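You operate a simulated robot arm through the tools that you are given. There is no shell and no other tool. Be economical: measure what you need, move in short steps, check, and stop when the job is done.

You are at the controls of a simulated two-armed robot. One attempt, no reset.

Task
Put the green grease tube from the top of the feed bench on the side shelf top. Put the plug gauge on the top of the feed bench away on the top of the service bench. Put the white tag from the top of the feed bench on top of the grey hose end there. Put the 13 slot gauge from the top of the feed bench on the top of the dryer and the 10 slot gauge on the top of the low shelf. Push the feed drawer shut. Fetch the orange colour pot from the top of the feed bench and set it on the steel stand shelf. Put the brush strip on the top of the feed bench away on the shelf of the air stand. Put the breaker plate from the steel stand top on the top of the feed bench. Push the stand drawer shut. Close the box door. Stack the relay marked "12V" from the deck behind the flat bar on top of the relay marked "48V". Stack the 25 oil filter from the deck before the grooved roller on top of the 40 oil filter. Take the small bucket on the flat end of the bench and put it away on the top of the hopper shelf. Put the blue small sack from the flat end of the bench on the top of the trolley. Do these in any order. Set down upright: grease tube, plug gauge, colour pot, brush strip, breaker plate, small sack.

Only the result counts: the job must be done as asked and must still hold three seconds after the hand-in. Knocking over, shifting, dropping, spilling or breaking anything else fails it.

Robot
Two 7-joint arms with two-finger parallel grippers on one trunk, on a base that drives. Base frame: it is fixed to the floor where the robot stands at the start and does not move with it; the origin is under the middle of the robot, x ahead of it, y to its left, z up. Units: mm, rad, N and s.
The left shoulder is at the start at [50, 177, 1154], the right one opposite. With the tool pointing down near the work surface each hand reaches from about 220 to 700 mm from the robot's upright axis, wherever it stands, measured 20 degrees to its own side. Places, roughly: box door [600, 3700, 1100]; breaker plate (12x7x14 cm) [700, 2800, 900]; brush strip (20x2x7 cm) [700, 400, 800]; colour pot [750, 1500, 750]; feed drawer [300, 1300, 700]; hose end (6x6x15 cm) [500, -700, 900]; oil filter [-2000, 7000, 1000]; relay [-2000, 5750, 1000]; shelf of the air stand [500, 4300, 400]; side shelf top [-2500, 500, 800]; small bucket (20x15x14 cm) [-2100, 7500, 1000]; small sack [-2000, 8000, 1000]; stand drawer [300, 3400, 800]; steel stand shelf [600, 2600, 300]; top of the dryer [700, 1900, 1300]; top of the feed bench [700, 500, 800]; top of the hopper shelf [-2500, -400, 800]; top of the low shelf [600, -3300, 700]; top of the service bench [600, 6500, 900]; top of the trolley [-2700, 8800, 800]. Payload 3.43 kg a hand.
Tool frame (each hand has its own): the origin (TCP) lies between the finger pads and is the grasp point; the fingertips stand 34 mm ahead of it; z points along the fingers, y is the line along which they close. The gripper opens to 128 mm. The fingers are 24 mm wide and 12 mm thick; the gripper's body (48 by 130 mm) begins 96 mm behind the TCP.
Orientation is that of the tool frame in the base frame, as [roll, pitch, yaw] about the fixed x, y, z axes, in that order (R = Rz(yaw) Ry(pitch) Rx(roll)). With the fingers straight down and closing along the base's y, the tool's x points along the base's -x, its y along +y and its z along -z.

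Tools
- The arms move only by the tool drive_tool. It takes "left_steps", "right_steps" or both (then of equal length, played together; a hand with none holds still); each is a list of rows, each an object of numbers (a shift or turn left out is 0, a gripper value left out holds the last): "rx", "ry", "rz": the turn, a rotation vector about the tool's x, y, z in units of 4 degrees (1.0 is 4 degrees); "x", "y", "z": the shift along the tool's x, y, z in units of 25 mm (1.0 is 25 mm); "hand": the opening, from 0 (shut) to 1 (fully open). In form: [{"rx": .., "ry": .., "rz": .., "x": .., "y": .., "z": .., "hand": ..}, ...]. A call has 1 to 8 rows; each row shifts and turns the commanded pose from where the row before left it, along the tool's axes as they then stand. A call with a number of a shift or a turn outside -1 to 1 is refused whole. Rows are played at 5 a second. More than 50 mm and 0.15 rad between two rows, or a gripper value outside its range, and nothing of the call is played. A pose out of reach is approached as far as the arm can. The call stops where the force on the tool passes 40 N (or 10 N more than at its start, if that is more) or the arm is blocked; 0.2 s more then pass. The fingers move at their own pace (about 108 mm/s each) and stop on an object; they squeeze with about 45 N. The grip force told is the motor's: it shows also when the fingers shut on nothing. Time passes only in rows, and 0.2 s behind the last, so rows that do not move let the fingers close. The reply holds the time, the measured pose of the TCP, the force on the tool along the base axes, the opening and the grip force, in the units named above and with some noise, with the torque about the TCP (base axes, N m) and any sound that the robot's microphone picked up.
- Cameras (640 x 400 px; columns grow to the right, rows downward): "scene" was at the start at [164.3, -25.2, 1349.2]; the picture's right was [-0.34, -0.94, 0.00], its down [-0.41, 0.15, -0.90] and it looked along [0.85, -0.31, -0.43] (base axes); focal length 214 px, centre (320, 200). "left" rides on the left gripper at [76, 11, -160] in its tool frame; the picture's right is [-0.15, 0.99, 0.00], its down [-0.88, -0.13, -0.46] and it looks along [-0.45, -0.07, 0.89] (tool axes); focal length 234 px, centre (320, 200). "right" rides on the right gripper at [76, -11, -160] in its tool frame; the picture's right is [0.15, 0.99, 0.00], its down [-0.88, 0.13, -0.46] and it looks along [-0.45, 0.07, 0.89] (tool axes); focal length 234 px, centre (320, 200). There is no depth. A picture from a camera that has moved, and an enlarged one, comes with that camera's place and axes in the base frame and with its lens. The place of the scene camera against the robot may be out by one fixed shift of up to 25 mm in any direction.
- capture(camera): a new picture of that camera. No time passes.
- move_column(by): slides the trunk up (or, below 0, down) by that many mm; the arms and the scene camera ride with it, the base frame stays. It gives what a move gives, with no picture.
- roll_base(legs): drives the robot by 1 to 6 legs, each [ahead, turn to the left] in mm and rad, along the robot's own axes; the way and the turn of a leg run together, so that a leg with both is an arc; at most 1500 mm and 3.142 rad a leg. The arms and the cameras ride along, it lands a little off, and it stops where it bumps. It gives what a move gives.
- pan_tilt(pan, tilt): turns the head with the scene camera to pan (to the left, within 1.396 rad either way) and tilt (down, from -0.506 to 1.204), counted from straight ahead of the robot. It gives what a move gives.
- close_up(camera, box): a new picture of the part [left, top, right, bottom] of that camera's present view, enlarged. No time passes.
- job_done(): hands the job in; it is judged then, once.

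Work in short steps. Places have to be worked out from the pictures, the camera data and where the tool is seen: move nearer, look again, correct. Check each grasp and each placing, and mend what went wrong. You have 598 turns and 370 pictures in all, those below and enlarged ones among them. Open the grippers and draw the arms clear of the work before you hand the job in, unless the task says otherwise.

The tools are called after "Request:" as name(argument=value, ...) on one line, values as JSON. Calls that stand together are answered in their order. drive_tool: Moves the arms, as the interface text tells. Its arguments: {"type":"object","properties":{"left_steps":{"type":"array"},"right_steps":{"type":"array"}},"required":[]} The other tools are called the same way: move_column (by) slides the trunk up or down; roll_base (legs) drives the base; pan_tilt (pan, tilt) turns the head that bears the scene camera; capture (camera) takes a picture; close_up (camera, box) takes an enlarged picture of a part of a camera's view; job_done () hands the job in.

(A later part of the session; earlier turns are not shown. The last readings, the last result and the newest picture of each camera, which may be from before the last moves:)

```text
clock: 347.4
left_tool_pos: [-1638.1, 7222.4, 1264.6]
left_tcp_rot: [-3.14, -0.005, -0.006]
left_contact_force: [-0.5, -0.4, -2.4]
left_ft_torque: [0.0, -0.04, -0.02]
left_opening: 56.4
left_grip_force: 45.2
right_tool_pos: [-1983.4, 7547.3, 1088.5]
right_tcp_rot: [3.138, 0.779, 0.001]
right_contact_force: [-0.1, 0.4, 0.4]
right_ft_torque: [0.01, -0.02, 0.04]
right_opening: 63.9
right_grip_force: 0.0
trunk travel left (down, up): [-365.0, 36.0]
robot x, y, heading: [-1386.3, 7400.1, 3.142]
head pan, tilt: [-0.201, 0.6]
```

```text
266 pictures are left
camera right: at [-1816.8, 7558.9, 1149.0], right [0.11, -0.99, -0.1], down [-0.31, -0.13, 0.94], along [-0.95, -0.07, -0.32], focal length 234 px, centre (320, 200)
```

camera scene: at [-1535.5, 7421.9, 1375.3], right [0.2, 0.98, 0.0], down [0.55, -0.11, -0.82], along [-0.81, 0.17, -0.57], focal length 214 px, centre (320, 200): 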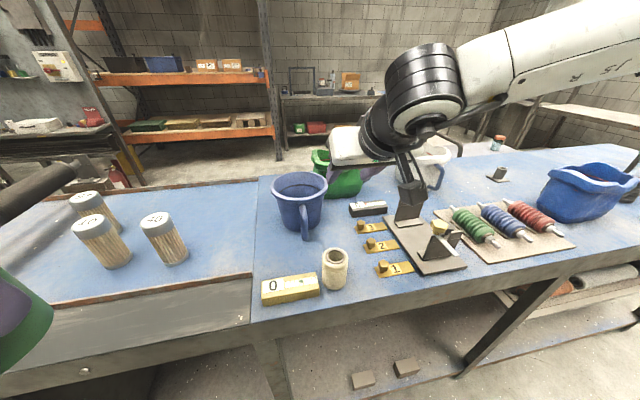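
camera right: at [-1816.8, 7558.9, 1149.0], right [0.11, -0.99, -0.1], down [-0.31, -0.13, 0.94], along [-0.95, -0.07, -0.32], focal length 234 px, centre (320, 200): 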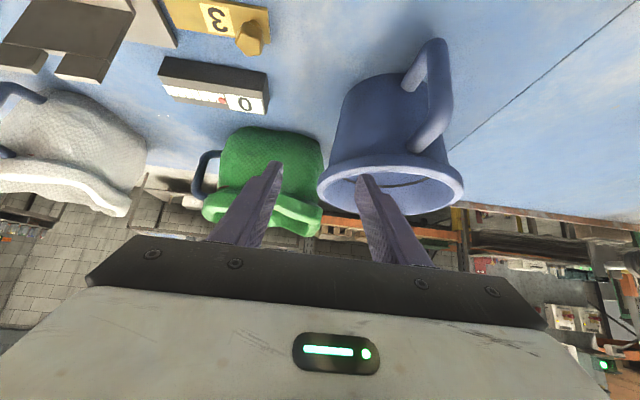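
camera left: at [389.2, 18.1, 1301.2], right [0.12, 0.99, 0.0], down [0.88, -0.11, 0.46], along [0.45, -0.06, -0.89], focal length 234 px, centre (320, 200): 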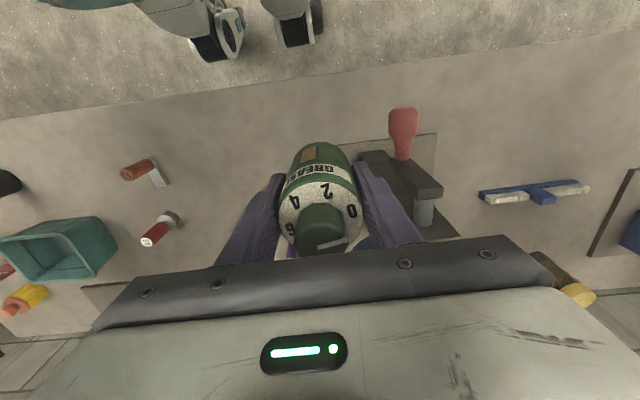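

Go in 50 mm more and close.

Request:
drive_tool(right_steps=[{"z": 0.7}, {"z": 0.7}, {"z": 0.7}])

Request:
drive_tool(right_steps=[{"hand": 0}, {}, {}])

Request:
capture(camera="right")

```text
clock: 348.2
left_tool_pos: [-1636.9, 7223.0, 1263.9]
left_tcp_rot: [-3.137, -0.005, -0.007]
left_contact_force: [-0.4, 1.4, -1.4]
left_ft_torque: [-0.02, -0.09, 0.02]
left_opening: 56.4
left_grip_force: 44.8
right_tool_pos: [-2019.2, 7546.9, 1074.8]
right_tcp_rot: [3.111, 0.812, -0.01]
right_contact_force: [2.3, -0.9, 15.1]
right_ft_torque: [-0.68, 0.22, 0.12]
right_opening: 64.0
right_grip_force: 1.0
right hand out of reach, approached as far as the arm can: row 3
trunk travel left (down, up): [-365.0, 36.0]
robot x, y, heading: [-1387.6, 7401.6, 3.145]
head pan, tilt: [-0.201, 0.6]
stopped in row 3 (right hand): the force on the tool passed its limit (the readings are from after the stop); the commanded pose is now the measured one
```

```text
clock: 349.0
left_tool_pos: [-1637.0, 7223.0, 1266.2]
left_tcp_rot: [-3.138, -0.003, -0.009]
left_contact_force: [0.4, 0.4, -1.6]
left_ft_torque: [-0.02, 0.0, 0.01]
left_opening: 56.5
left_grip_force: 44.5
right_tool_pos: [-2017.0, 7546.8, 1066.9]
right_tcp_rot: [3.124, 0.8, -0.005]
right_contact_force: [0.7, 0.4, 0.5]
right_ft_torque: [0.01, -0.01, 0.0]
right_opening: 0.0
right_grip_force: 32.6
trunk travel left (down, up): [-365.0, 36.0]
robot x, y, heading: [-1386.1, 7396.0, 3.138]
head pan, tilt: [-0.201, 0.6]
```

```text
265 pictures are left
camera right: at [-1849.9, 7559.9, 1125.3], right [0.11, -0.99, -0.09], down [-0.29, -0.12, 0.95], along [-0.95, -0.08, -0.3], focal length 234 px, centre (320, 200)
```

right: 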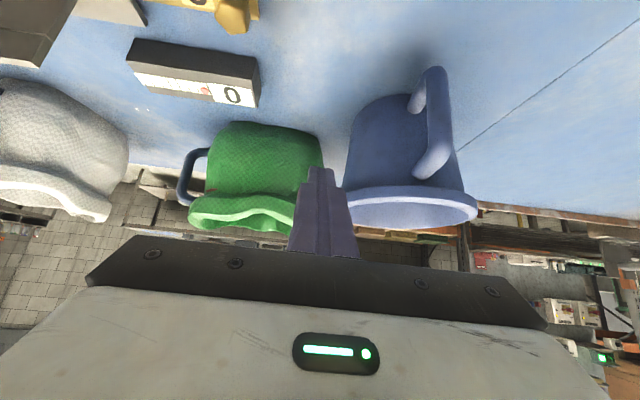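

Closed on nothing and the bucket was nudged back. Pull back, open and re-measure.

Request:
drive_tool(right_steps=[{"z": -1}, {"z": -1}, {"z": -1, "hand": 0.5}, {"z": -1}, {"z": -0.5}])

Request:
capture(camera="right")

Request:
close_up(camera="scene", box=[220, 120, 420, 260])

```text
clock: 350.2
left_tool_pos: [-1636.3, 7221.8, 1264.8]
left_tcp_rot: [-3.14, -0.004, -0.006]
left_contact_force: [0.2, -0.1, -1.9]
left_ft_torque: [0.02, 0.0, 0.03]
left_opening: 56.2
left_grip_force: 45.0
right_tool_pos: [-1936.4, 7547.3, 1149.7]
right_tcp_rot: [3.118, 0.801, -0.008]
right_contact_force: [-0.1, -0.8, 0.0]
right_ft_torque: [0.02, 0.03, -0.01]
right_opening: 64.1
right_grip_force: 0.0
trunk travel left (down, up): [-365.0, 36.0]
robot x, y, heading: [-1385.8, 7397.7, 3.138]
head pan, tilt: [-0.201, 0.6]
```

```text
264 pictures are left
camera right: at [-1768.7, 7560.8, 1205.4], right [0.11, -0.99, -0.09], down [-0.28, -0.12, 0.95], along [-0.95, -0.08, -0.29], focal length 234 px, centre (320, 200)
```

right: 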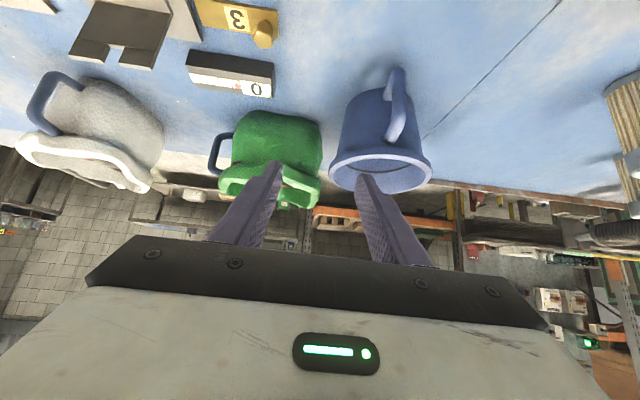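

```text
2.86 times, centred on (320, 190) of scene
camera zoom: at [-1534.1, 7421.9, 1375.5], right [0.2, 0.98, 0.0], down [0.55, -0.11, -0.83], along [-0.81, 0.17, -0.56], focal length 613 px, centre (320, 229)
```

zoom: 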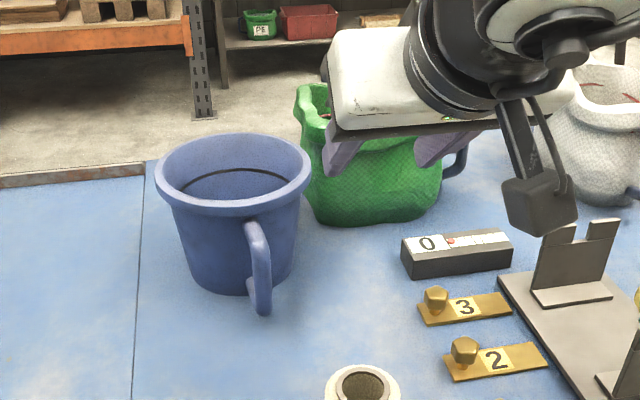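

The bucket seems solid/shallow inside; its handle is the proper grip. Handle bar about [-1995,7452], z 960–1040. Move in front of it with a 50 mm opening.

Request:
drive_tool(right_steps=[{"y": 0.95, "hand": 0.42}, {"y": 0.95}, {"y": 0.95}, {"y": 0.95}, {"x": 0.9}, {"x": 0.9}, {"x": 0.5, "z": 0.3}])

Request:
capture(camera="right")

```text
clock: 351.8
left_tool_pos: [-1635.6, 7222.9, 1265.2]
left_tcp_rot: [-3.136, -0.001, -0.005]
left_contact_force: [-0.4, 0.0, -1.6]
left_ft_torque: [-0.01, 0.04, -0.04]
left_opening: 56.2
left_grip_force: 45.4
right_tool_pos: [-1900.9, 7498.9, 1102.1]
right_tcp_rot: [3.119, 0.802, -0.006]
right_contact_force: [-0.8, -0.3, -0.2]
right_ft_torque: [0.01, 0.01, 0.03]
right_opening: 53.6
right_grip_force: 0.0
right hand out of reach, approached as far as the arm can: row 3, 4
trunk travel left (down, up): [-365.0, 36.0]
robot x, y, heading: [-1386.2, 7400.7, 3.138]
head pan, tilt: [-0.201, 0.6]
```

```text
262 pictures are left
camera right: at [-1733.3, 7512.0, 1158.9], right [0.11, -0.99, -0.09], down [-0.28, -0.12, 0.95], along [-0.95, -0.08, -0.29], focal length 234 px, centre (320, 200)
```

right: 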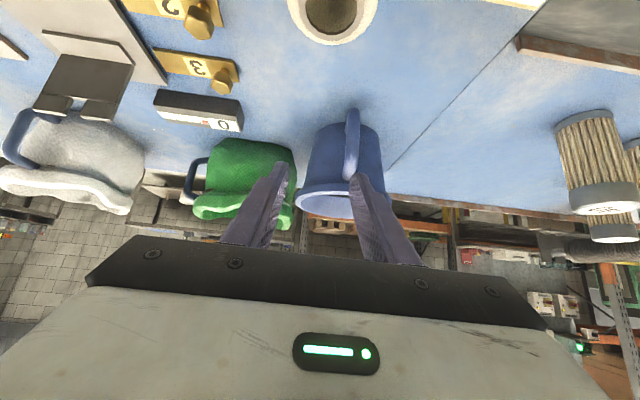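

The hand can't go further inward; reposition the base 118 mm to its left.

Request:
roll_base(legs=[[-200, 0], [0, 0.535], [225, 0], [0, -0.535]])

Request:
capture(camera="right")

```text
clock: 356.3
left_tool_pos: [-1499.8, 7014.0, 1264.0]
left_tcp_rot: [-3.14, -0.003, 0.512]
left_contact_force: [1.1, 0.1, -1.9]
left_ft_torque: [-0.02, -0.02, -0.04]
left_opening: 56.4
left_grip_force: 44.7
right_tool_pos: [-1866.3, 7122.5, 1103.9]
right_tcp_rot: [3.12, 0.804, 0.511]
right_contact_force: [0.6, 0.5, 0.0]
right_ft_torque: [-0.02, -0.01, 0.05]
right_opening: 53.6
right_grip_force: 0.1
trunk travel left (down, up): [-365.0, 36.0]
robot x, y, heading: [-1368.3, 7288.9, -2.636]
head pan, tilt: [-0.201, 0.6]
stopped in leg 3: the robot was blocked; the commanded pose is now the measured one
```

```text
261 pictures are left
camera right: at [-1727.6, 7217.3, 1159.3], right [0.59, -0.8, -0.09], down [-0.19, -0.24, 0.95], along [-0.79, -0.54, -0.29], focal length 234 px, centre (320, 200)
```

right: 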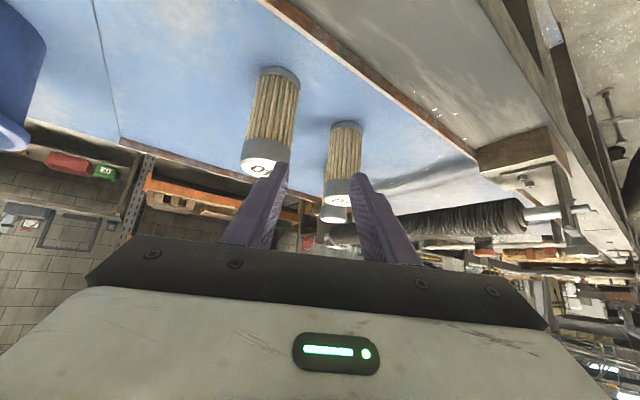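

Raise the hand for safety, back off a bit and square up.

Request:
drive_tool(right_steps=[{"z": -1}, {"z": -1}, {"z": -1}])

Request:
roll_base(legs=[[-30, 0], [0, -0.505], [12, 0]])

Request:
capture(camera="right")

```text
clock: 357.1
left_tool_pos: [-1500.9, 7014.6, 1264.7]
left_tcp_rot: [-3.138, -0.003, 0.514]
left_contact_force: [0.9, 0.3, -1.1]
left_ft_torque: [0.03, 0.01, -0.01]
left_opening: 56.4
left_grip_force: 44.9
right_tool_pos: [-1820.3, 7152.0, 1157.2]
right_tcp_rot: [3.12, 0.803, 0.512]
right_contact_force: [0.2, -0.7, 0.4]
right_ft_torque: [0.0, 0.01, -0.01]
right_opening: 53.6
right_grip_force: 0.1
trunk travel left (down, up): [-365.0, 36.0]
robot x, y, heading: [-1368.5, 7287.0, -2.631]
head pan, tilt: [-0.201, 0.6]
```

```text
clock: 359.7
left_tool_pos: [-1600.8, 7122.8, 1265.0]
left_tcp_rot: [-3.14, -0.006, 0.018]
left_contact_force: [-0.7, -0.1, -1.2]
left_ft_torque: [0.0, -0.03, 0.0]
left_opening: 56.4
left_grip_force: 44.7
right_tool_pos: [-1819.5, 7396.3, 1155.3]
right_tcp_rot: [3.12, 0.802, 0.02]
right_contact_force: [-0.4, 0.4, 1.0]
right_ft_torque: [0.02, 0.0, 0.02]
right_opening: 53.8
right_grip_force: 0.1
trunk travel left (down, up): [-365.0, 36.0]
robot x, y, heading: [-1356.8, 7299.5, -3.127]
head pan, tilt: [-0.201, 0.6]
```

```text
260 pictures are left
camera right: at [-1652.0, 7413.3, 1212.3], right [0.14, -0.99, -0.09], down [-0.28, -0.13, 0.95], along [-0.95, -0.1, -0.29], focal length 234 px, centre (320, 200)
```

right: 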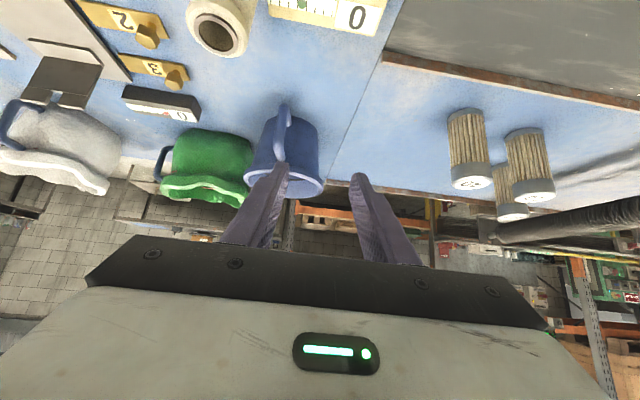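

Handle bar about [-1980,7447]. Shift right and approach along the tool axis.

Request:
drive_tool(right_steps=[{"y": -0.72}, {"y": -0.72}, {"y": -0.72}, {"z": 1}, {"z": 1}, {"z": 1}, {"z": 1}])

Request:
capture(camera="right")

```text
clock: 361.3
left_tool_pos: [-1602.1, 7123.8, 1265.0]
left_tcp_rot: [-3.14, -0.006, 0.02]
left_contact_force: [-0.2, 0.2, -1.8]
left_ft_torque: [-0.04, 0.0, 0.01]
left_opening: 56.5
left_grip_force: 44.6
right_tool_pos: [-1893.7, 7447.3, 1084.1]
right_tcp_rot: [3.119, 0.804, 0.018]
right_contact_force: [-0.6, 0.7, 1.3]
right_ft_torque: [0.03, 0.03, 0.0]
right_opening: 53.8
right_grip_force: 0.1
trunk travel left (down, up): [-365.0, 36.0]
robot x, y, heading: [-1350.7, 7302.8, -3.124]
head pan, tilt: [-0.201, 0.6]
```

```text
259 pictures are left
camera right: at [-1726.7, 7465.1, 1140.8], right [0.14, -0.99, -0.09], down [-0.28, -0.13, 0.95], along [-0.95, -0.1, -0.29], focal length 234 px, centre (320, 200)
```

right: 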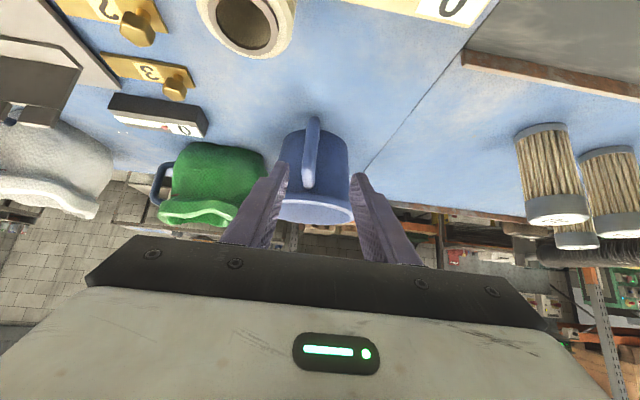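

Bar a bit to the left in view; correct 10 mm and advance.

Request:
drive_tool(right_steps=[{"y": -0.4, "z": 0.5}, {"z": 1}, {"z": 1}, {"z": 1}, {"z": 0.6}])

Request:
capture(camera="right")

```text
clock: 362.5
left_tool_pos: [-1601.4, 7125.3, 1265.1]
left_tcp_rot: [-3.141, -0.005, 0.019]
left_contact_force: [-0.1, 0.7, -2.0]
left_ft_torque: [-0.03, 0.0, 0.02]
left_opening: 56.5
left_grip_force: 44.9
right_tool_pos: [-1966.9, 7455.0, 1013.5]
right_tcp_rot: [3.119, 0.802, 0.02]
right_contact_force: [-0.1, 0.0, -0.4]
right_ft_torque: [0.02, 0.05, -0.02]
right_opening: 53.9
right_grip_force: 0.0
trunk travel left (down, up): [-365.0, 36.0]
robot x, y, heading: [-1357.0, 7300.1, -3.123]
head pan, tilt: [-0.201, 0.6]
```

```text
258 pictures are left
camera right: at [-1799.6, 7472.2, 1068.6], right [0.14, -0.99, -0.09], down [-0.28, -0.13, 0.95], along [-0.95, -0.1, -0.29], focal length 234 px, centre (320, 200)
```

right: 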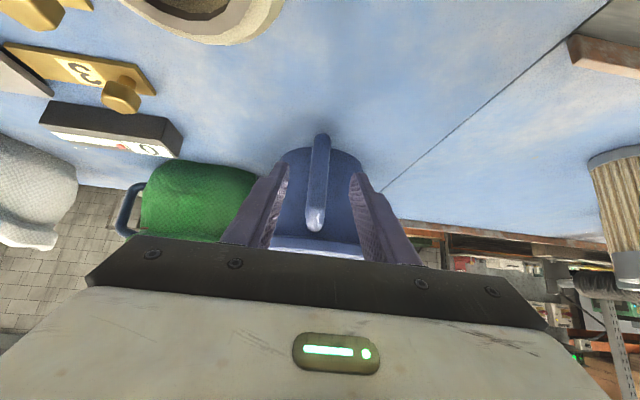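

Handle is centred between the fingers. Close.

Request:
drive_tool(right_steps=[{"z": 0.3}, {"hand": 0}, {}, {}])

Request:
drive_tool(right_steps=[{"x": -0.3, "z": -0.3}, {"x": -0.36, "z": -0.35}, {"x": -0.36, "z": -0.35}])

Request:
capture(camera="right")

Request:
capture(camera="scene")

```text
clock: 363.5
left_tool_pos: [-1603.4, 7123.7, 1264.3]
left_tcp_rot: [-3.141, -0.005, 0.019]
left_contact_force: [-0.1, -0.1, -1.3]
left_ft_torque: [-0.01, 0.0, -0.04]
left_opening: 56.2
left_grip_force: 44.7
right_tool_pos: [-1971.1, 7454.0, 1006.9]
right_tcp_rot: [3.119, 0.804, 0.019]
right_contact_force: [0.7, 0.9, 0.0]
right_ft_torque: [-0.01, 0.0, 0.03]
right_opening: 16.4
right_grip_force: 44.7
trunk travel left (down, up): [-365.0, 36.0]
robot x, y, heading: [-1354.1, 7301.1, -3.128]
head pan, tilt: [-0.201, 0.6]
```

```text
clock: 364.3
left_tool_pos: [-1601.1, 7124.0, 1264.3]
left_tcp_rot: [-3.141, -0.005, 0.018]
left_contact_force: [0.6, -0.2, -1.2]
left_ft_torque: [0.01, -0.02, -0.03]
left_opening: 56.2
left_grip_force: 45.3
right_tool_pos: [-1971.9, 7454.3, 1042.9]
right_tcp_rot: [3.118, 0.802, 0.018]
right_contact_force: [0.4, -0.4, -0.7]
right_ft_torque: [0.02, -0.16, 0.04]
right_opening: 16.4
right_grip_force: 44.7
trunk travel left (down, up): [-365.0, 36.0]
robot x, y, heading: [-1356.3, 7302.3, -3.129]
head pan, tilt: [-0.201, 0.6]
```

```text
257 pictures are left
camera right: at [-1804.7, 7470.6, 1100.1], right [0.14, -0.99, -0.09], down [-0.28, -0.13, 0.95], along [-0.95, -0.1, -0.29], focal length 234 px, centre (320, 200)
```

right: 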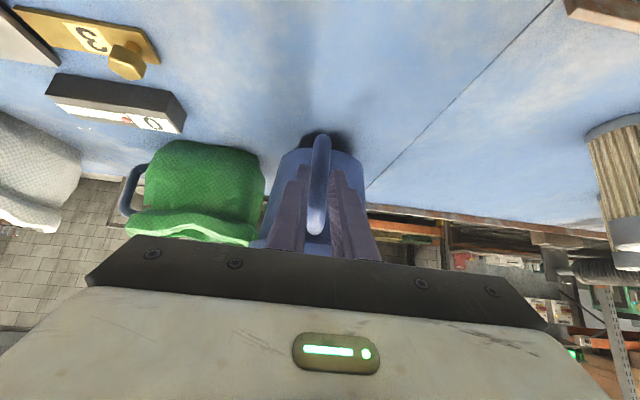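

```text
256 pictures are left
camera scene: at [-1504.2, 7325.0, 1375.5], right [0.18, 0.98, 0.0], down [0.56, -0.1, -0.83], along [-0.81, 0.15, -0.56], focal length 214 px, centre (320, 200)
```

scene: 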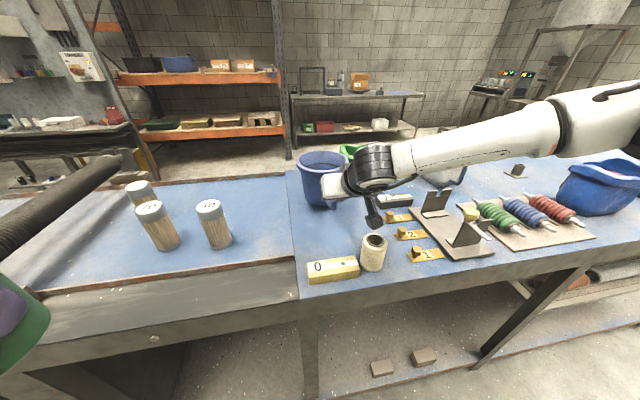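

Bucket held. Lift further and retract.

Request:
drive_tool(right_steps=[{"x": -0.6, "z": -0.7}, {"x": -0.6, "z": -0.7}, {"x": -0.6, "z": -0.7}, {"x": -0.4, "z": -0.8}, {"x": 0, "z": -1}, {"x": 0.3, "z": -0.8}])

Request:
roll_base(legs=[[-600, 0], [0, -1.2]])

Request:
pan_tilt(pan=0.5, tilt=0.25)

Request:
capture(camera="scene")

```text
clock: 365.7
left_tool_pos: [-1601.4, 7122.6, 1264.5]
left_tcp_rot: [-3.141, -0.005, 0.02]
left_contact_force: [1.8, -0.2, -1.3]
left_ft_torque: [0.0, 0.04, 0.01]
left_opening: 56.5
left_grip_force: 45.0
right_tool_pos: [-1920.7, 7455.0, 1157.5]
right_tcp_rot: [3.118, 0.804, 0.018]
right_contact_force: [0.2, -0.2, -0.6]
right_ft_torque: [0.01, -0.18, 0.0]
right_opening: 16.2
right_grip_force: 44.5
trunk travel left (down, up): [-365.0, 36.0]
robot x, y, heading: [-1355.6, 7304.9, -3.126]
head pan, tilt: [-0.201, 0.6]
```

```text
clock: 372.1
left_tool_pos: [-1003.2, 7478.6, 1265.1]
left_tcp_rot: [-3.139, -0.006, -1.201]
left_contact_force: [0.5, 0.3, -1.1]
left_ft_torque: [0.01, -0.01, -0.02]
left_opening: 56.4
left_grip_force: 44.8
right_tool_pos: [-801.0, 7890.7, 1157.6]
right_tcp_rot: [3.119, 0.804, -1.203]
right_contact_force: [0.8, 0.6, -1.3]
right_ft_torque: [-0.15, -0.06, 0.0]
right_opening: 15.9
right_grip_force: 44.8
trunk travel left (down, up): [-365.0, 36.0]
robot x, y, heading: [-750.9, 7310.0, 1.936]
head pan, tilt: [-0.201, 0.6]
```

```text
clock: 373.2
left_tool_pos: [-1003.8, 7477.4, 1264.9]
left_tcp_rot: [-3.137, -0.006, -1.203]
left_contact_force: [0.5, -0.8, -1.5]
left_ft_torque: [-0.01, 0.0, 0.0]
left_opening: 56.3
left_grip_force: 45.4
right_tool_pos: [-801.6, 7891.7, 1158.4]
right_tcp_rot: [3.119, 0.803, -1.202]
right_contact_force: [-0.6, 0.7, -1.3]
right_ft_torque: [-0.15, -0.08, 0.04]
right_opening: 16.0
right_grip_force: 45.3
trunk travel left (down, up): [-365.0, 36.0]
robot x, y, heading: [-753.1, 7309.1, 1.935]
head pan, tilt: [0.499, 0.25]
```

```text
255 pictures are left
camera scene: at [-838.2, 7440.6, 1407.7], right [0.65, 0.76, 0.0], down [0.19, -0.16, -0.97], along [-0.74, 0.63, -0.25], focal length 214 px, centre (320, 200)
```

scene: 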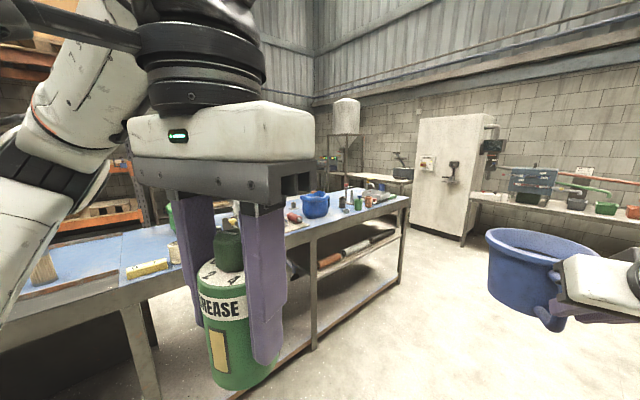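

Both objects held. Drive north around the bench end.

Request:
roll_base(legs=[[0, -0.365], [1500, 0], [400, 0], [0, 1.571]])

Request:
pan_tilt(pan=0.0, tilt=0.3)

Request:
capture(camera="scene")

```text
clock: 387.6
left_tool_pos: [-956.2, 9027.3, 1264.8]
left_tcp_rot: [-3.139, -0.004, -0.064]
left_contact_force: [0.1, 0.3, -0.8]
left_ft_torque: [-0.02, -0.01, 0.02]
left_opening: 56.5
left_grip_force: 45.2
right_tool_pos: [-1246.7, 9384.7, 1159.0]
right_tcp_rot: [3.12, 0.803, -0.064]
right_contact_force: [-0.8, -0.1, 0.1]
right_ft_torque: [0.01, 0.01, -0.01]
right_opening: 0.1
right_grip_force: 33.0
trunk travel left (down, up): [-365.0, 36.0]
robot x, y, heading: [-694.5, 9186.0, 3.077]
head pan, tilt: [0.499, 0.25]
```

```text
clock: 388.5
left_tool_pos: [-956.6, 9027.4, 1265.2]
left_tcp_rot: [-3.14, -0.005, -0.063]
left_contact_force: [0.6, -0.1, -1.3]
left_ft_torque: [-0.02, -0.03, -0.03]
left_opening: 56.5
left_grip_force: 45.3
right_tool_pos: [-1247.1, 9385.0, 1158.2]
right_tcp_rot: [3.118, 0.803, -0.064]
right_contact_force: [-0.7, -0.2, 1.0]
right_ft_torque: [-0.03, -0.02, 0.0]
right_opening: 0.0
right_grip_force: 33.1
trunk travel left (down, up): [-365.0, 36.0]
robot x, y, heading: [-692.6, 9188.1, 3.076]
head pan, tilt: [0.0, 0.3]
```

```text
254 pictures are left
camera scene: at [-851.1, 9204.5, 1403.0], right [0.07, 1.0, 0.0], down [0.3, -0.02, -0.96], along [-0.95, 0.06, -0.3], focal length 214 px, centre (320, 200)
```

scene: 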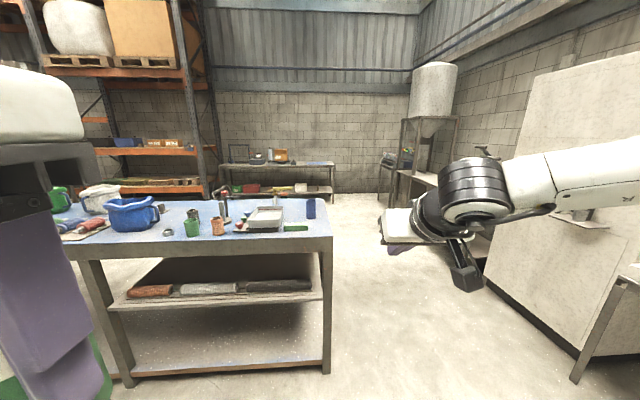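

The bucket has slipped out of the right hand. I look for it on the floor.

Request:
pan_tilt(pan=-0.4, tilt=1.0)

Request:
capture(camera="scene")

Request:
pan_tilt(pan=1.39, tilt=0.5)

Request:
capture(camera="scene")

```text
clock: 389.6
left_tool_pos: [-956.3, 9028.5, 1264.7]
left_tcp_rot: [-3.141, -0.004, -0.062]
left_contact_force: [0.1, 0.1, -1.0]
left_ft_torque: [0.03, -0.02, -0.03]
left_opening: 56.3
left_grip_force: 45.4
right_tool_pos: [-1247.0, 9385.5, 1158.4]
right_tcp_rot: [3.119, 0.802, -0.066]
right_contact_force: [-0.3, 0.2, 0.1]
right_ft_torque: [-0.01, -0.02, -0.02]
right_opening: 0.0
right_grip_force: 32.9
trunk travel left (down, up): [-365.0, 36.0]
robot x, y, heading: [-696.9, 9186.2, 3.075]
head pan, tilt: [-0.4, 1.0]
```

```text
253 pictures are left
camera scene: at [-820.2, 9229.6, 1343.6], right [0.45, 0.89, 0.0], down [0.75, -0.38, -0.54], along [-0.48, 0.24, -0.84], focal length 214 px, centre (320, 200)
```

scene: 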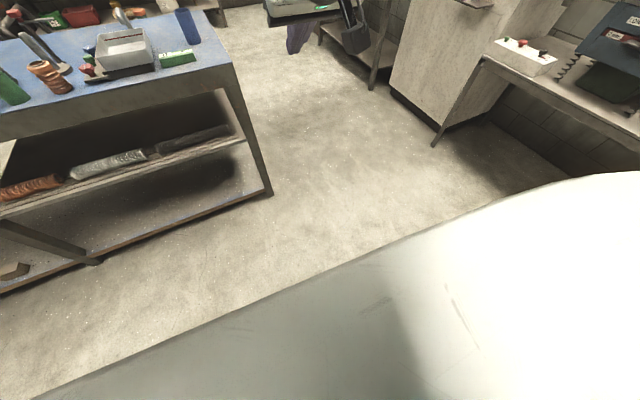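

```text
clock: 391.3
left_tool_pos: [-955.3, 9027.2, 1264.5]
left_tcp_rot: [-3.141, -0.004, -0.063]
left_contact_force: [0.7, -0.2, -2.0]
left_ft_torque: [0.01, 0.0, -0.03]
left_opening: 56.7
left_grip_force: 45.3
right_tool_pos: [-1247.0, 9384.5, 1159.6]
right_tcp_rot: [3.119, 0.804, -0.063]
right_contact_force: [0.1, -0.6, -0.4]
right_ft_torque: [-0.03, 0.01, -0.01]
right_opening: 0.1
right_grip_force: 33.4
trunk travel left (down, up): [-365.0, 36.0]
robot x, y, heading: [-696.2, 9188.4, 3.077]
head pan, tilt: [1.389, 0.499]
```

```text
252 pictures are left
camera scene: at [-780.4, 9110.1, 1384.6], right [-0.97, 0.25, 0.0], down [0.12, 0.46, -0.88], along [-0.22, -0.85, -0.48], focal length 214 px, centre (320, 200)
```

scene: 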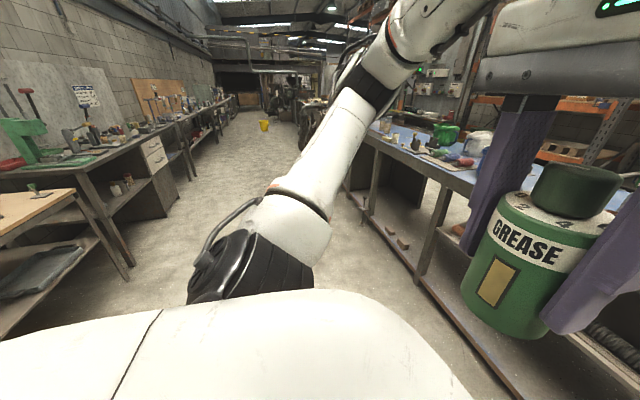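

Request:
pan_tilt(pan=-1.3, tilt=0.6)

Request:
capture(camera="scene")

Request:
capture(camera="right")

```text
clock: 393.7
left_tool_pos: [-956.4, 9028.5, 1264.4]
left_tcp_rot: [-3.139, -0.005, -0.064]
left_contact_force: [-0.1, -0.4, -1.1]
left_ft_torque: [-0.04, -0.06, 0.0]
left_opening: 56.3
left_grip_force: 45.3
right_tool_pos: [-1246.6, 9385.0, 1158.5]
right_tcp_rot: [3.118, 0.802, -0.065]
right_contact_force: [-0.6, -0.3, 0.5]
right_ft_torque: [-0.02, -0.03, -0.01]
right_opening: 0.3
right_grip_force: 32.9
trunk travel left (down, up): [-365.0, 36.0]
robot x, y, heading: [-697.6, 9186.8, 3.078]
head pan, tilt: [-1.3, 0.6]
```

```text
251 pictures are left
camera scene: at [-775.9, 9284.9, 1375.5], right [0.98, 0.2, 0.0], down [0.11, -0.55, -0.83], along [-0.17, 0.81, -0.56], focal length 214 px, centre (320, 200)
```

scene: 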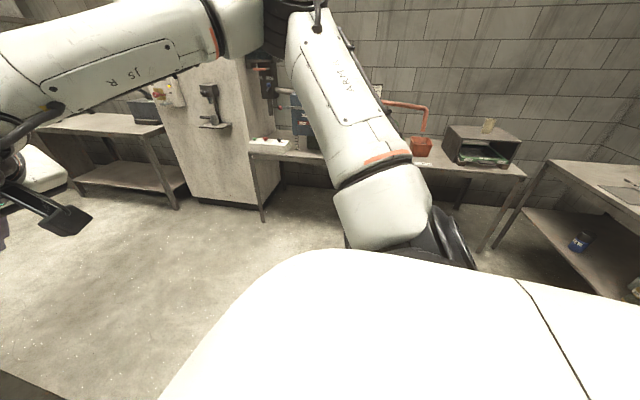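

```text
250 pictures are left
camera right: at [-1078.6, 9388.4, 1215.1], right [0.05, -0.99, -0.09], down [-0.29, -0.1, 0.95], along [-0.96, -0.03, -0.29], focal length 234 px, centre (320, 200)
```

right: 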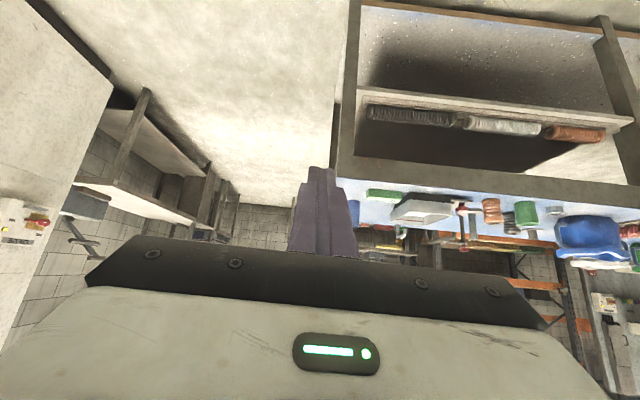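

Not visible yet; turn the robot to see the hidden area.

Request:
roll_base(legs=[[0, 1.5]])

Request:
pan_tilt(pan=0.2, tilt=0.7)

Request:
capture(camera="scene")

Request:
pan_tilt(pan=1.39, tilt=0.7)

Request:
capture(camera="scene")

```text
clock: 397.8
left_tool_pos: [-554.2, 8917.8, 1264.6]
left_tcp_rot: [-3.14, -0.006, 1.445]
left_contact_force: [0.5, -0.2, -1.5]
left_ft_torque: [0.01, -0.03, -0.03]
left_opening: 56.3
left_grip_force: 45.3
right_tool_pos: [-927.5, 8649.6, 1158.2]
right_tcp_rot: [3.12, 0.802, 1.445]
right_contact_force: [0.0, 0.3, -0.7]
right_ft_torque: [-0.02, 0.0, -0.01]
right_opening: 0.0
right_grip_force: 33.1
trunk travel left (down, up): [-365.0, 36.0]
robot x, y, heading: [-695.0, 9186.8, -1.701]
head pan, tilt: [-1.3, 0.6]
```

```text
clock: 399.4
left_tool_pos: [-554.0, 8918.5, 1264.6]
left_tcp_rot: [-3.139, -0.005, 1.444]
left_contact_force: [-0.1, -0.1, -1.5]
left_ft_torque: [0.04, 0.02, -0.01]
left_opening: 56.5
left_grip_force: 44.9
right_tool_pos: [-928.2, 8651.2, 1158.1]
right_tcp_rot: [3.118, 0.804, 1.442]
right_contact_force: [-0.3, 0.1, 0.4]
right_ft_torque: [-0.01, 0.02, -0.01]
right_opening: 0.0
right_grip_force: 33.4
trunk travel left (down, up): [-365.0, 36.0]
robot x, y, heading: [-691.3, 9188.9, -1.705]
head pan, tilt: [0.201, 0.7]
```

```text
249 pictures are left
camera scene: at [-691.1, 9039.5, 1366.9], right [-1.0, -0.07, 0.0], down [-0.05, 0.64, -0.76], along [0.05, -0.76, -0.64], focal length 214 px, centre (320, 200)
```

scene: 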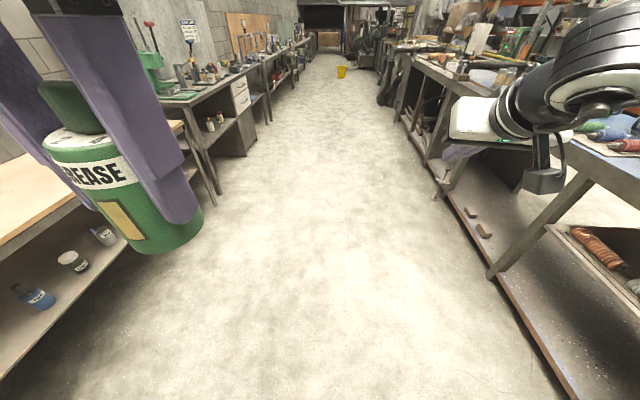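

```text
clock: 400.8
left_tool_pos: [-552.6, 8917.8, 1264.3]
left_tcp_rot: [-3.139, -0.005, 1.445]
left_contact_force: [-0.5, 0.5, -1.1]
left_ft_torque: [-0.02, 0.01, 0.02]
left_opening: 56.3
left_grip_force: 44.8
right_tool_pos: [-928.2, 8650.3, 1158.1]
right_tcp_rot: [3.119, 0.802, 1.443]
right_contact_force: [0.1, 0.2, -0.2]
right_ft_torque: [0.02, 0.0, 0.02]
right_opening: 0.0
right_grip_force: 33.0
trunk travel left (down, up): [-365.0, 36.0]
robot x, y, heading: [-691.9, 9189.3, -1.693]
head pan, tilt: [1.389, 0.7]
```

```text
248 pictures are left
camera scene: at [-616.2, 9098.2, 1366.9], right [-0.31, -0.95, 0.0], down [-0.61, 0.2, -0.76], along [0.73, -0.23, -0.64], focal length 214 px, centre (320, 200)
```

scene: 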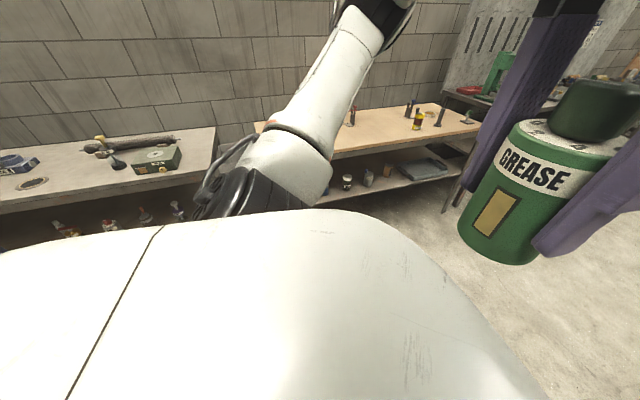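

Request:
roll_base(legs=[[0, 1.9]])

Request:
pan_tilt(pan=0.6, tilt=0.6)

Request:
capture(camera="scene")

Request:
pan_tilt(pan=-0.6, tilt=0.6)

Request:
capture(camera="scene")

```text
clock: 405.6
left_tool_pos: [-473.4, 9395.3, 1265.1]
left_tcp_rot: [-3.14, -0.004, -3.0]
left_contact_force: [-1.0, 0.1, -1.5]
left_ft_torque: [0.01, 0.03, -0.02]
left_opening: 56.3
left_grip_force: 44.8
right_tool_pos: [-117.1, 9106.0, 1157.9]
right_tcp_rot: [3.119, 0.804, -3.002]
right_contact_force: [0.0, 0.2, 0.2]
right_ft_torque: [-0.02, 0.03, -0.01]
right_opening: 0.0
right_grip_force: 33.2
trunk travel left (down, up): [-365.0, 36.0]
robot x, y, heading: [-698.9, 9190.8, 0.135]
head pan, tilt: [1.389, 0.7]
```

```text
clock: 406.8
left_tool_pos: [-473.5, 9396.1, 1263.9]
left_tcp_rot: [-3.139, -0.004, -3.001]
left_contact_force: [0.2, -0.9, -1.5]
left_ft_torque: [0.0, -0.01, 0.02]
left_opening: 56.5
left_grip_force: 44.6
right_tool_pos: [-116.4, 9104.7, 1159.7]
right_tcp_rot: [3.12, 0.804, -3.003]
right_contact_force: [-0.4, 0.3, 0.3]
right_ft_torque: [0.02, 0.01, 0.0]
right_opening: 0.0
right_grip_force: 32.7
trunk travel left (down, up): [-365.0, 36.0]
robot x, y, heading: [-692.7, 9186.8, 0.14]
head pan, tilt: [0.6, 0.6]
```

```text
247 pictures are left
camera scene: at [-553.3, 9262.8, 1375.5], right [0.67, -0.74, 0.0], down [-0.42, -0.38, -0.82], along [0.61, 0.56, -0.57], focal length 214 px, centre (320, 200)
```

scene: 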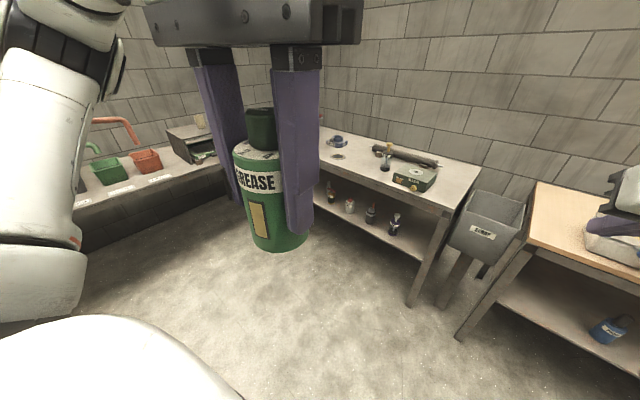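

```text
clock: 408.1
left_tool_pos: [-473.2, 9397.0, 1263.7]
left_tcp_rot: [-3.139, -0.006, -2.999]
left_contact_force: [-0.8, 0.7, -1.3]
left_ft_torque: [-0.01, 0.04, 0.04]
left_opening: 56.6
left_grip_force: 45.6
right_tool_pos: [-117.3, 9104.9, 1158.6]
right_tcp_rot: [3.118, 0.804, -3.002]
right_contact_force: [-0.9, -0.6, 0.3]
right_ft_torque: [0.01, 0.0, -0.03]
right_opening: 0.0
right_grip_force: 33.4
trunk travel left (down, up): [-365.0, 36.0]
robot x, y, heading: [-694.8, 9190.5, 0.135]
head pan, tilt: [-0.6, 0.6]
```

```text
246 pictures are left
camera scene: at [-539.6, 9163.9, 1375.5], right [-0.45, -0.89, 0.0], down [-0.51, 0.25, -0.83], along [0.74, -0.37, -0.56], focal length 214 px, centre (320, 200)
```

scene: 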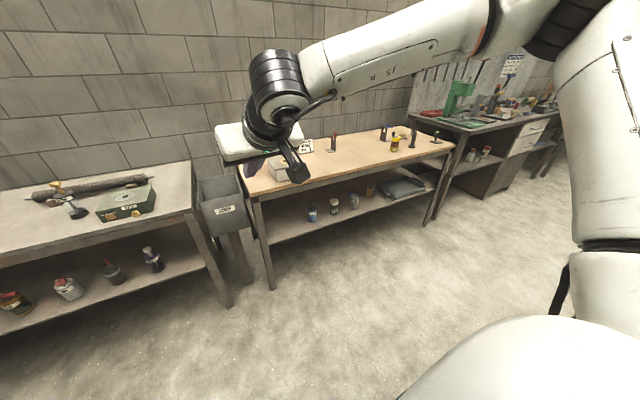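

Request:
roll_base(legs=[[0, 1.43]])

Request:
pan_tilt(pan=0.0, tilt=0.5)

Request:
capture(camera="scene")

Request:
pan_tilt(pan=1.39, tilt=0.6)

Request:
capture(camera="scene")

```text
clock: 412.0
left_tool_pos: [-862.3, 9442.7, 1265.0]
left_tcp_rot: [-3.14, -0.005, -1.604]
left_contact_force: [0.4, -0.1, -2.1]
left_ft_torque: [-0.04, 0.02, -0.03]
left_opening: 56.2
left_grip_force: 44.7
right_tool_pos: [-515.3, 9743.1, 1158.1]
right_tcp_rot: [3.118, 0.801, -1.606]
right_contact_force: [-0.1, -0.7, -1.0]
right_ft_torque: [-0.01, 0.03, -0.01]
right_opening: 0.0
right_grip_force: 33.5
trunk travel left (down, up): [-365.0, 36.0]
robot x, y, heading: [-693.1, 9189.4, 1.533]
head pan, tilt: [-0.6, 0.6]
```

```text
clock: 413.0
left_tool_pos: [-862.8, 9443.1, 1264.3]
left_tcp_rot: [-3.141, -0.006, -1.605]
left_contact_force: [0.9, 0.1, -1.9]
left_ft_torque: [-0.04, 0.0, 0.0]
left_opening: 56.3
left_grip_force: 44.6
right_tool_pos: [-516.1, 9743.6, 1158.6]
right_tcp_rot: [3.119, 0.804, -1.606]
right_contact_force: [1.1, 0.6, 0.2]
right_ft_torque: [0.02, -0.02, 0.01]
right_opening: 0.1
right_grip_force: 33.4
trunk travel left (down, up): [-365.0, 36.0]
robot x, y, heading: [-698.8, 9185.6, 1.535]
head pan, tilt: [0.0, 0.499]
```

```text
245 pictures are left
camera scene: at [-682.0, 9354.7, 1384.6], right [1.0, -0.04, 0.0], down [-0.02, -0.48, -0.88], along [0.03, 0.88, -0.48], focal length 214 px, centre (320, 200)
```

scene: 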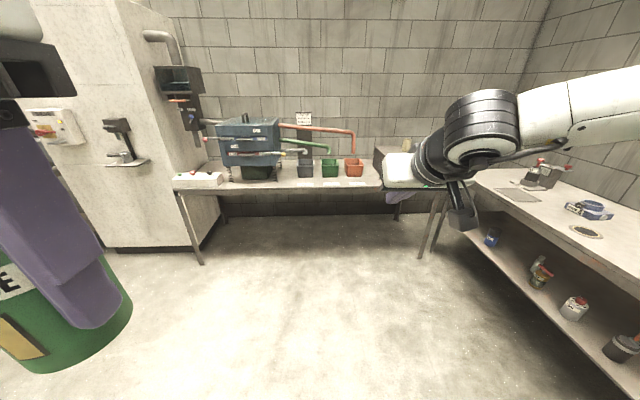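

```text
clock: 414.5
left_tool_pos: [-862.8, 9441.7, 1264.2]
left_tcp_rot: [-3.139, -0.006, -1.604]
left_contact_force: [-0.4, -0.3, -0.8]
left_ft_torque: [-0.01, 0.01, 0.0]
left_opening: 56.5
left_grip_force: 44.8
right_tool_pos: [-515.1, 9743.4, 1157.4]
right_tcp_rot: [3.119, 0.802, -1.604]
right_contact_force: [0.0, -0.6, -0.1]
right_ft_torque: [-0.02, -0.04, 0.01]
right_opening: 0.0
right_grip_force: 32.8
trunk travel left (down, up): [-365.0, 36.0]
robot x, y, heading: [-697.2, 9187.2, 1.532]
head pan, tilt: [1.389, 0.6]
```

```text
244 pictures are left
camera scene: at [-771.7, 9283.0, 1375.5], right [0.22, 0.98, 0.0], down [0.55, -0.12, -0.83], along [-0.81, 0.18, -0.56], focal length 214 px, centre (320, 200)
```

scene: 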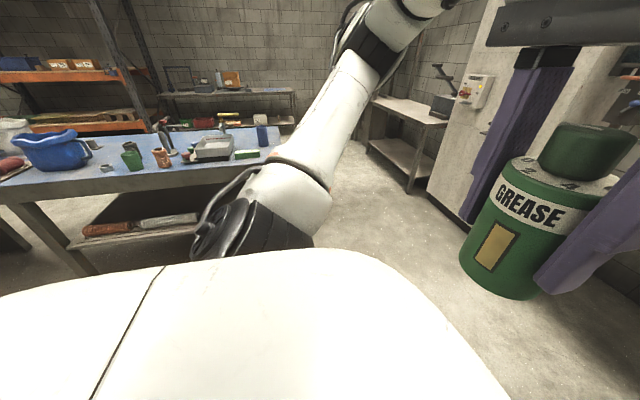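

Still missing. Turn south again and take systematic views with zoom.

Request:
roll_base(legs=[[0, 3.1]])

Request:
pan_tilt(pan=-0.7, tilt=0.5)

Request:
capture(camera="scene")

Request:
pan_tilt(pan=0.1, tilt=0.3)

Request:
close_up(camera="scene", box=[160, 120, 480, 320])

```text
clock: 422.3
left_tool_pos: [-522.8, 8935.2, 1265.7]
left_tcp_rot: [-3.141, -0.006, 1.556]
left_contact_force: [1.3, -0.7, -2.0]
left_ft_torque: [0.02, 0.02, 0.02]
left_opening: 56.1
left_grip_force: 45.4
right_tool_pos: [-865.2, 8627.2, 1159.5]
right_tcp_rot: [3.119, 0.802, 1.557]
right_contact_force: [-0.5, 0.3, -0.3]
right_ft_torque: [0.0, 0.05, 0.0]
right_opening: 0.0
right_grip_force: 33.1
trunk travel left (down, up): [-365.0, 36.0]
robot x, y, heading: [-696.3, 9187.5, -1.593]
head pan, tilt: [1.389, 0.6]
```

```text
clock: 424.3
left_tool_pos: [-524.7, 8935.8, 1264.3]
left_tcp_rot: [-3.14, -0.005, 1.557]
left_contact_force: [0.8, 0.1, -1.9]
left_ft_torque: [0.01, -0.01, 0.01]
left_opening: 56.3
left_grip_force: 45.3
right_tool_pos: [-867.1, 8628.2, 1158.2]
right_tcp_rot: [3.12, 0.803, 1.557]
right_contact_force: [-0.1, -0.1, -0.4]
right_ft_torque: [0.02, 0.01, 0.0]
right_opening: 0.0
right_grip_force: 33.3
trunk travel left (down, up): [-365.0, 36.0]
robot x, y, heading: [-696.0, 9185.2, -1.585]
head pan, tilt: [-0.7, 0.499]
```

```text
243 pictures are left
camera scene: at [-749.1, 9055.1, 1384.6], right [-0.75, 0.66, 0.0], down [0.31, 0.36, -0.88], along [-0.58, -0.66, -0.48], focal length 214 px, centre (320, 200)
```

scene: 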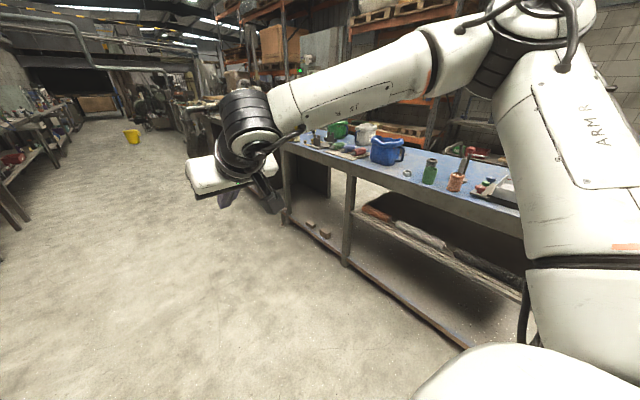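

```text
clock: 425.4
left_tool_pos: [-524.5, 8935.4, 1263.8]
left_tcp_rot: [-3.141, -0.006, 1.559]
left_contact_force: [-0.5, 0.2, -1.3]
left_ft_torque: [0.0, 0.01, 0.02]
left_opening: 56.4
left_grip_force: 44.6
right_tool_pos: [-866.1, 8626.6, 1158.4]
right_tcp_rot: [3.121, 0.804, 1.556]
right_contact_force: [0.1, -0.8, 0.2]
right_ft_torque: [0.03, 0.01, -0.01]
right_opening: 0.1
right_grip_force: 32.8
trunk travel left (down, up): [-365.0, 36.0]
robot x, y, heading: [-694.0, 9185.6, -1.589]
head pan, tilt: [0.099, 0.3]
```

```text
2.00 times, centred on (320, 220) of scene
camera zoom: at [-681.8, 9030.6, 1403.0], right [-1.0, -0.08, 0.0], down [-0.02, 0.29, -0.96], along [0.08, -0.95, -0.3], focal length 429 px, centre (320, 160)
```

zoom: 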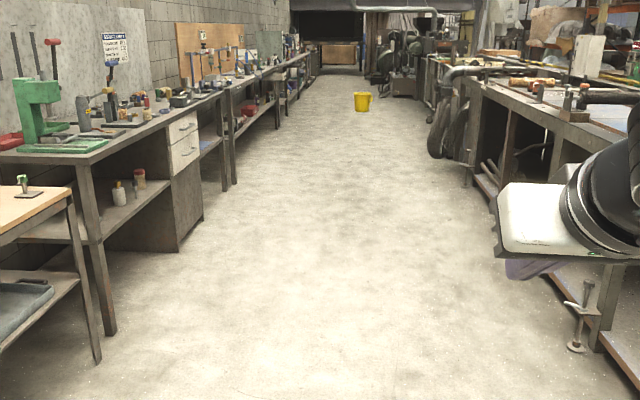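

Check the hand cameras for the area close to the base.

Request:
capture(camera="left")

Request:
drive_tool(right_steps=[{"ry": 1}, {"ry": 1}, {"ry": 1}, {"ry": 1}, {"ry": 1}, {"ry": 1}, {"ry": 1}, {"ry": 1, "hand": 0.5}])

Request:
capture(camera="right")

```text
241 pictures are left
camera left: at [-512.2, 9010.5, 1425.6], right [0.99, -0.16, 0.0], down [-0.14, -0.88, 0.45], along [-0.07, -0.45, -0.89], focal length 234 px, centre (320, 200)
```

left: 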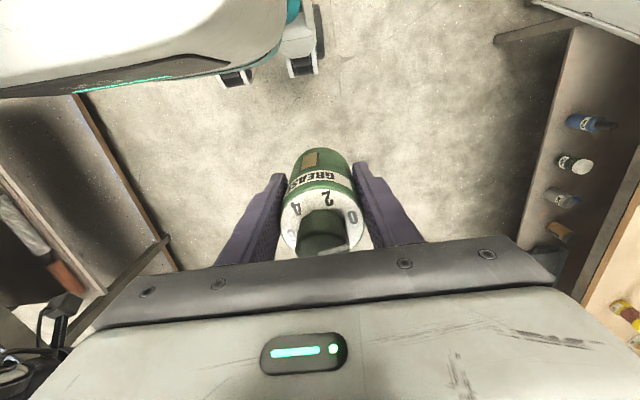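

```text
clock: 427.2
left_tool_pos: [-524.7, 8935.5, 1263.8]
left_tcp_rot: [-3.14, -0.006, 1.558]
left_contact_force: [-0.3, 0.1, -0.8]
left_ft_torque: [0.06, -0.01, -0.06]
left_opening: 56.3
left_grip_force: 45.2
right_tool_pos: [-885.1, 8644.0, 1162.5]
right_tcp_rot: [3.125, 0.242, 1.568]
right_contact_force: [-0.6, 0.0, 0.8]
right_ft_torque: [0.02, -0.03, 0.0]
right_opening: 63.9
right_grip_force: 0.0
right hand out of reach, approached as far as the arm can: row 7, 8
trunk travel left (down, up): [-365.0, 36.0]
robot x, y, heading: [-696.0, 9184.7, -1.591]
head pan, tilt: [0.099, 0.3]
```

```text
240 pictures are left
camera right: at [-897.7, 8755.3, 1299.8], right [0.99, 0.14, -0.02], down [0.12, -0.74, 0.66], along [0.08, -0.65, -0.75], focal length 234 px, centre (320, 200)
```

right: 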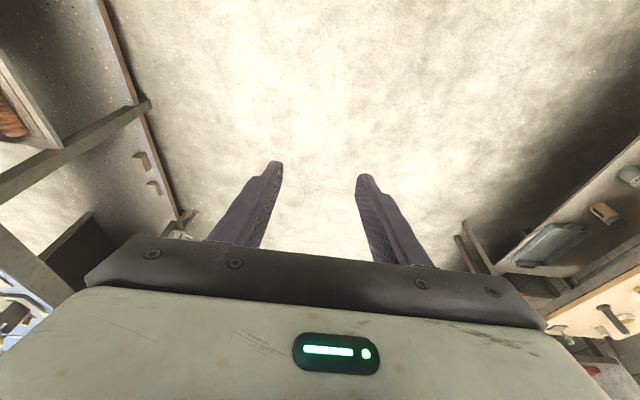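

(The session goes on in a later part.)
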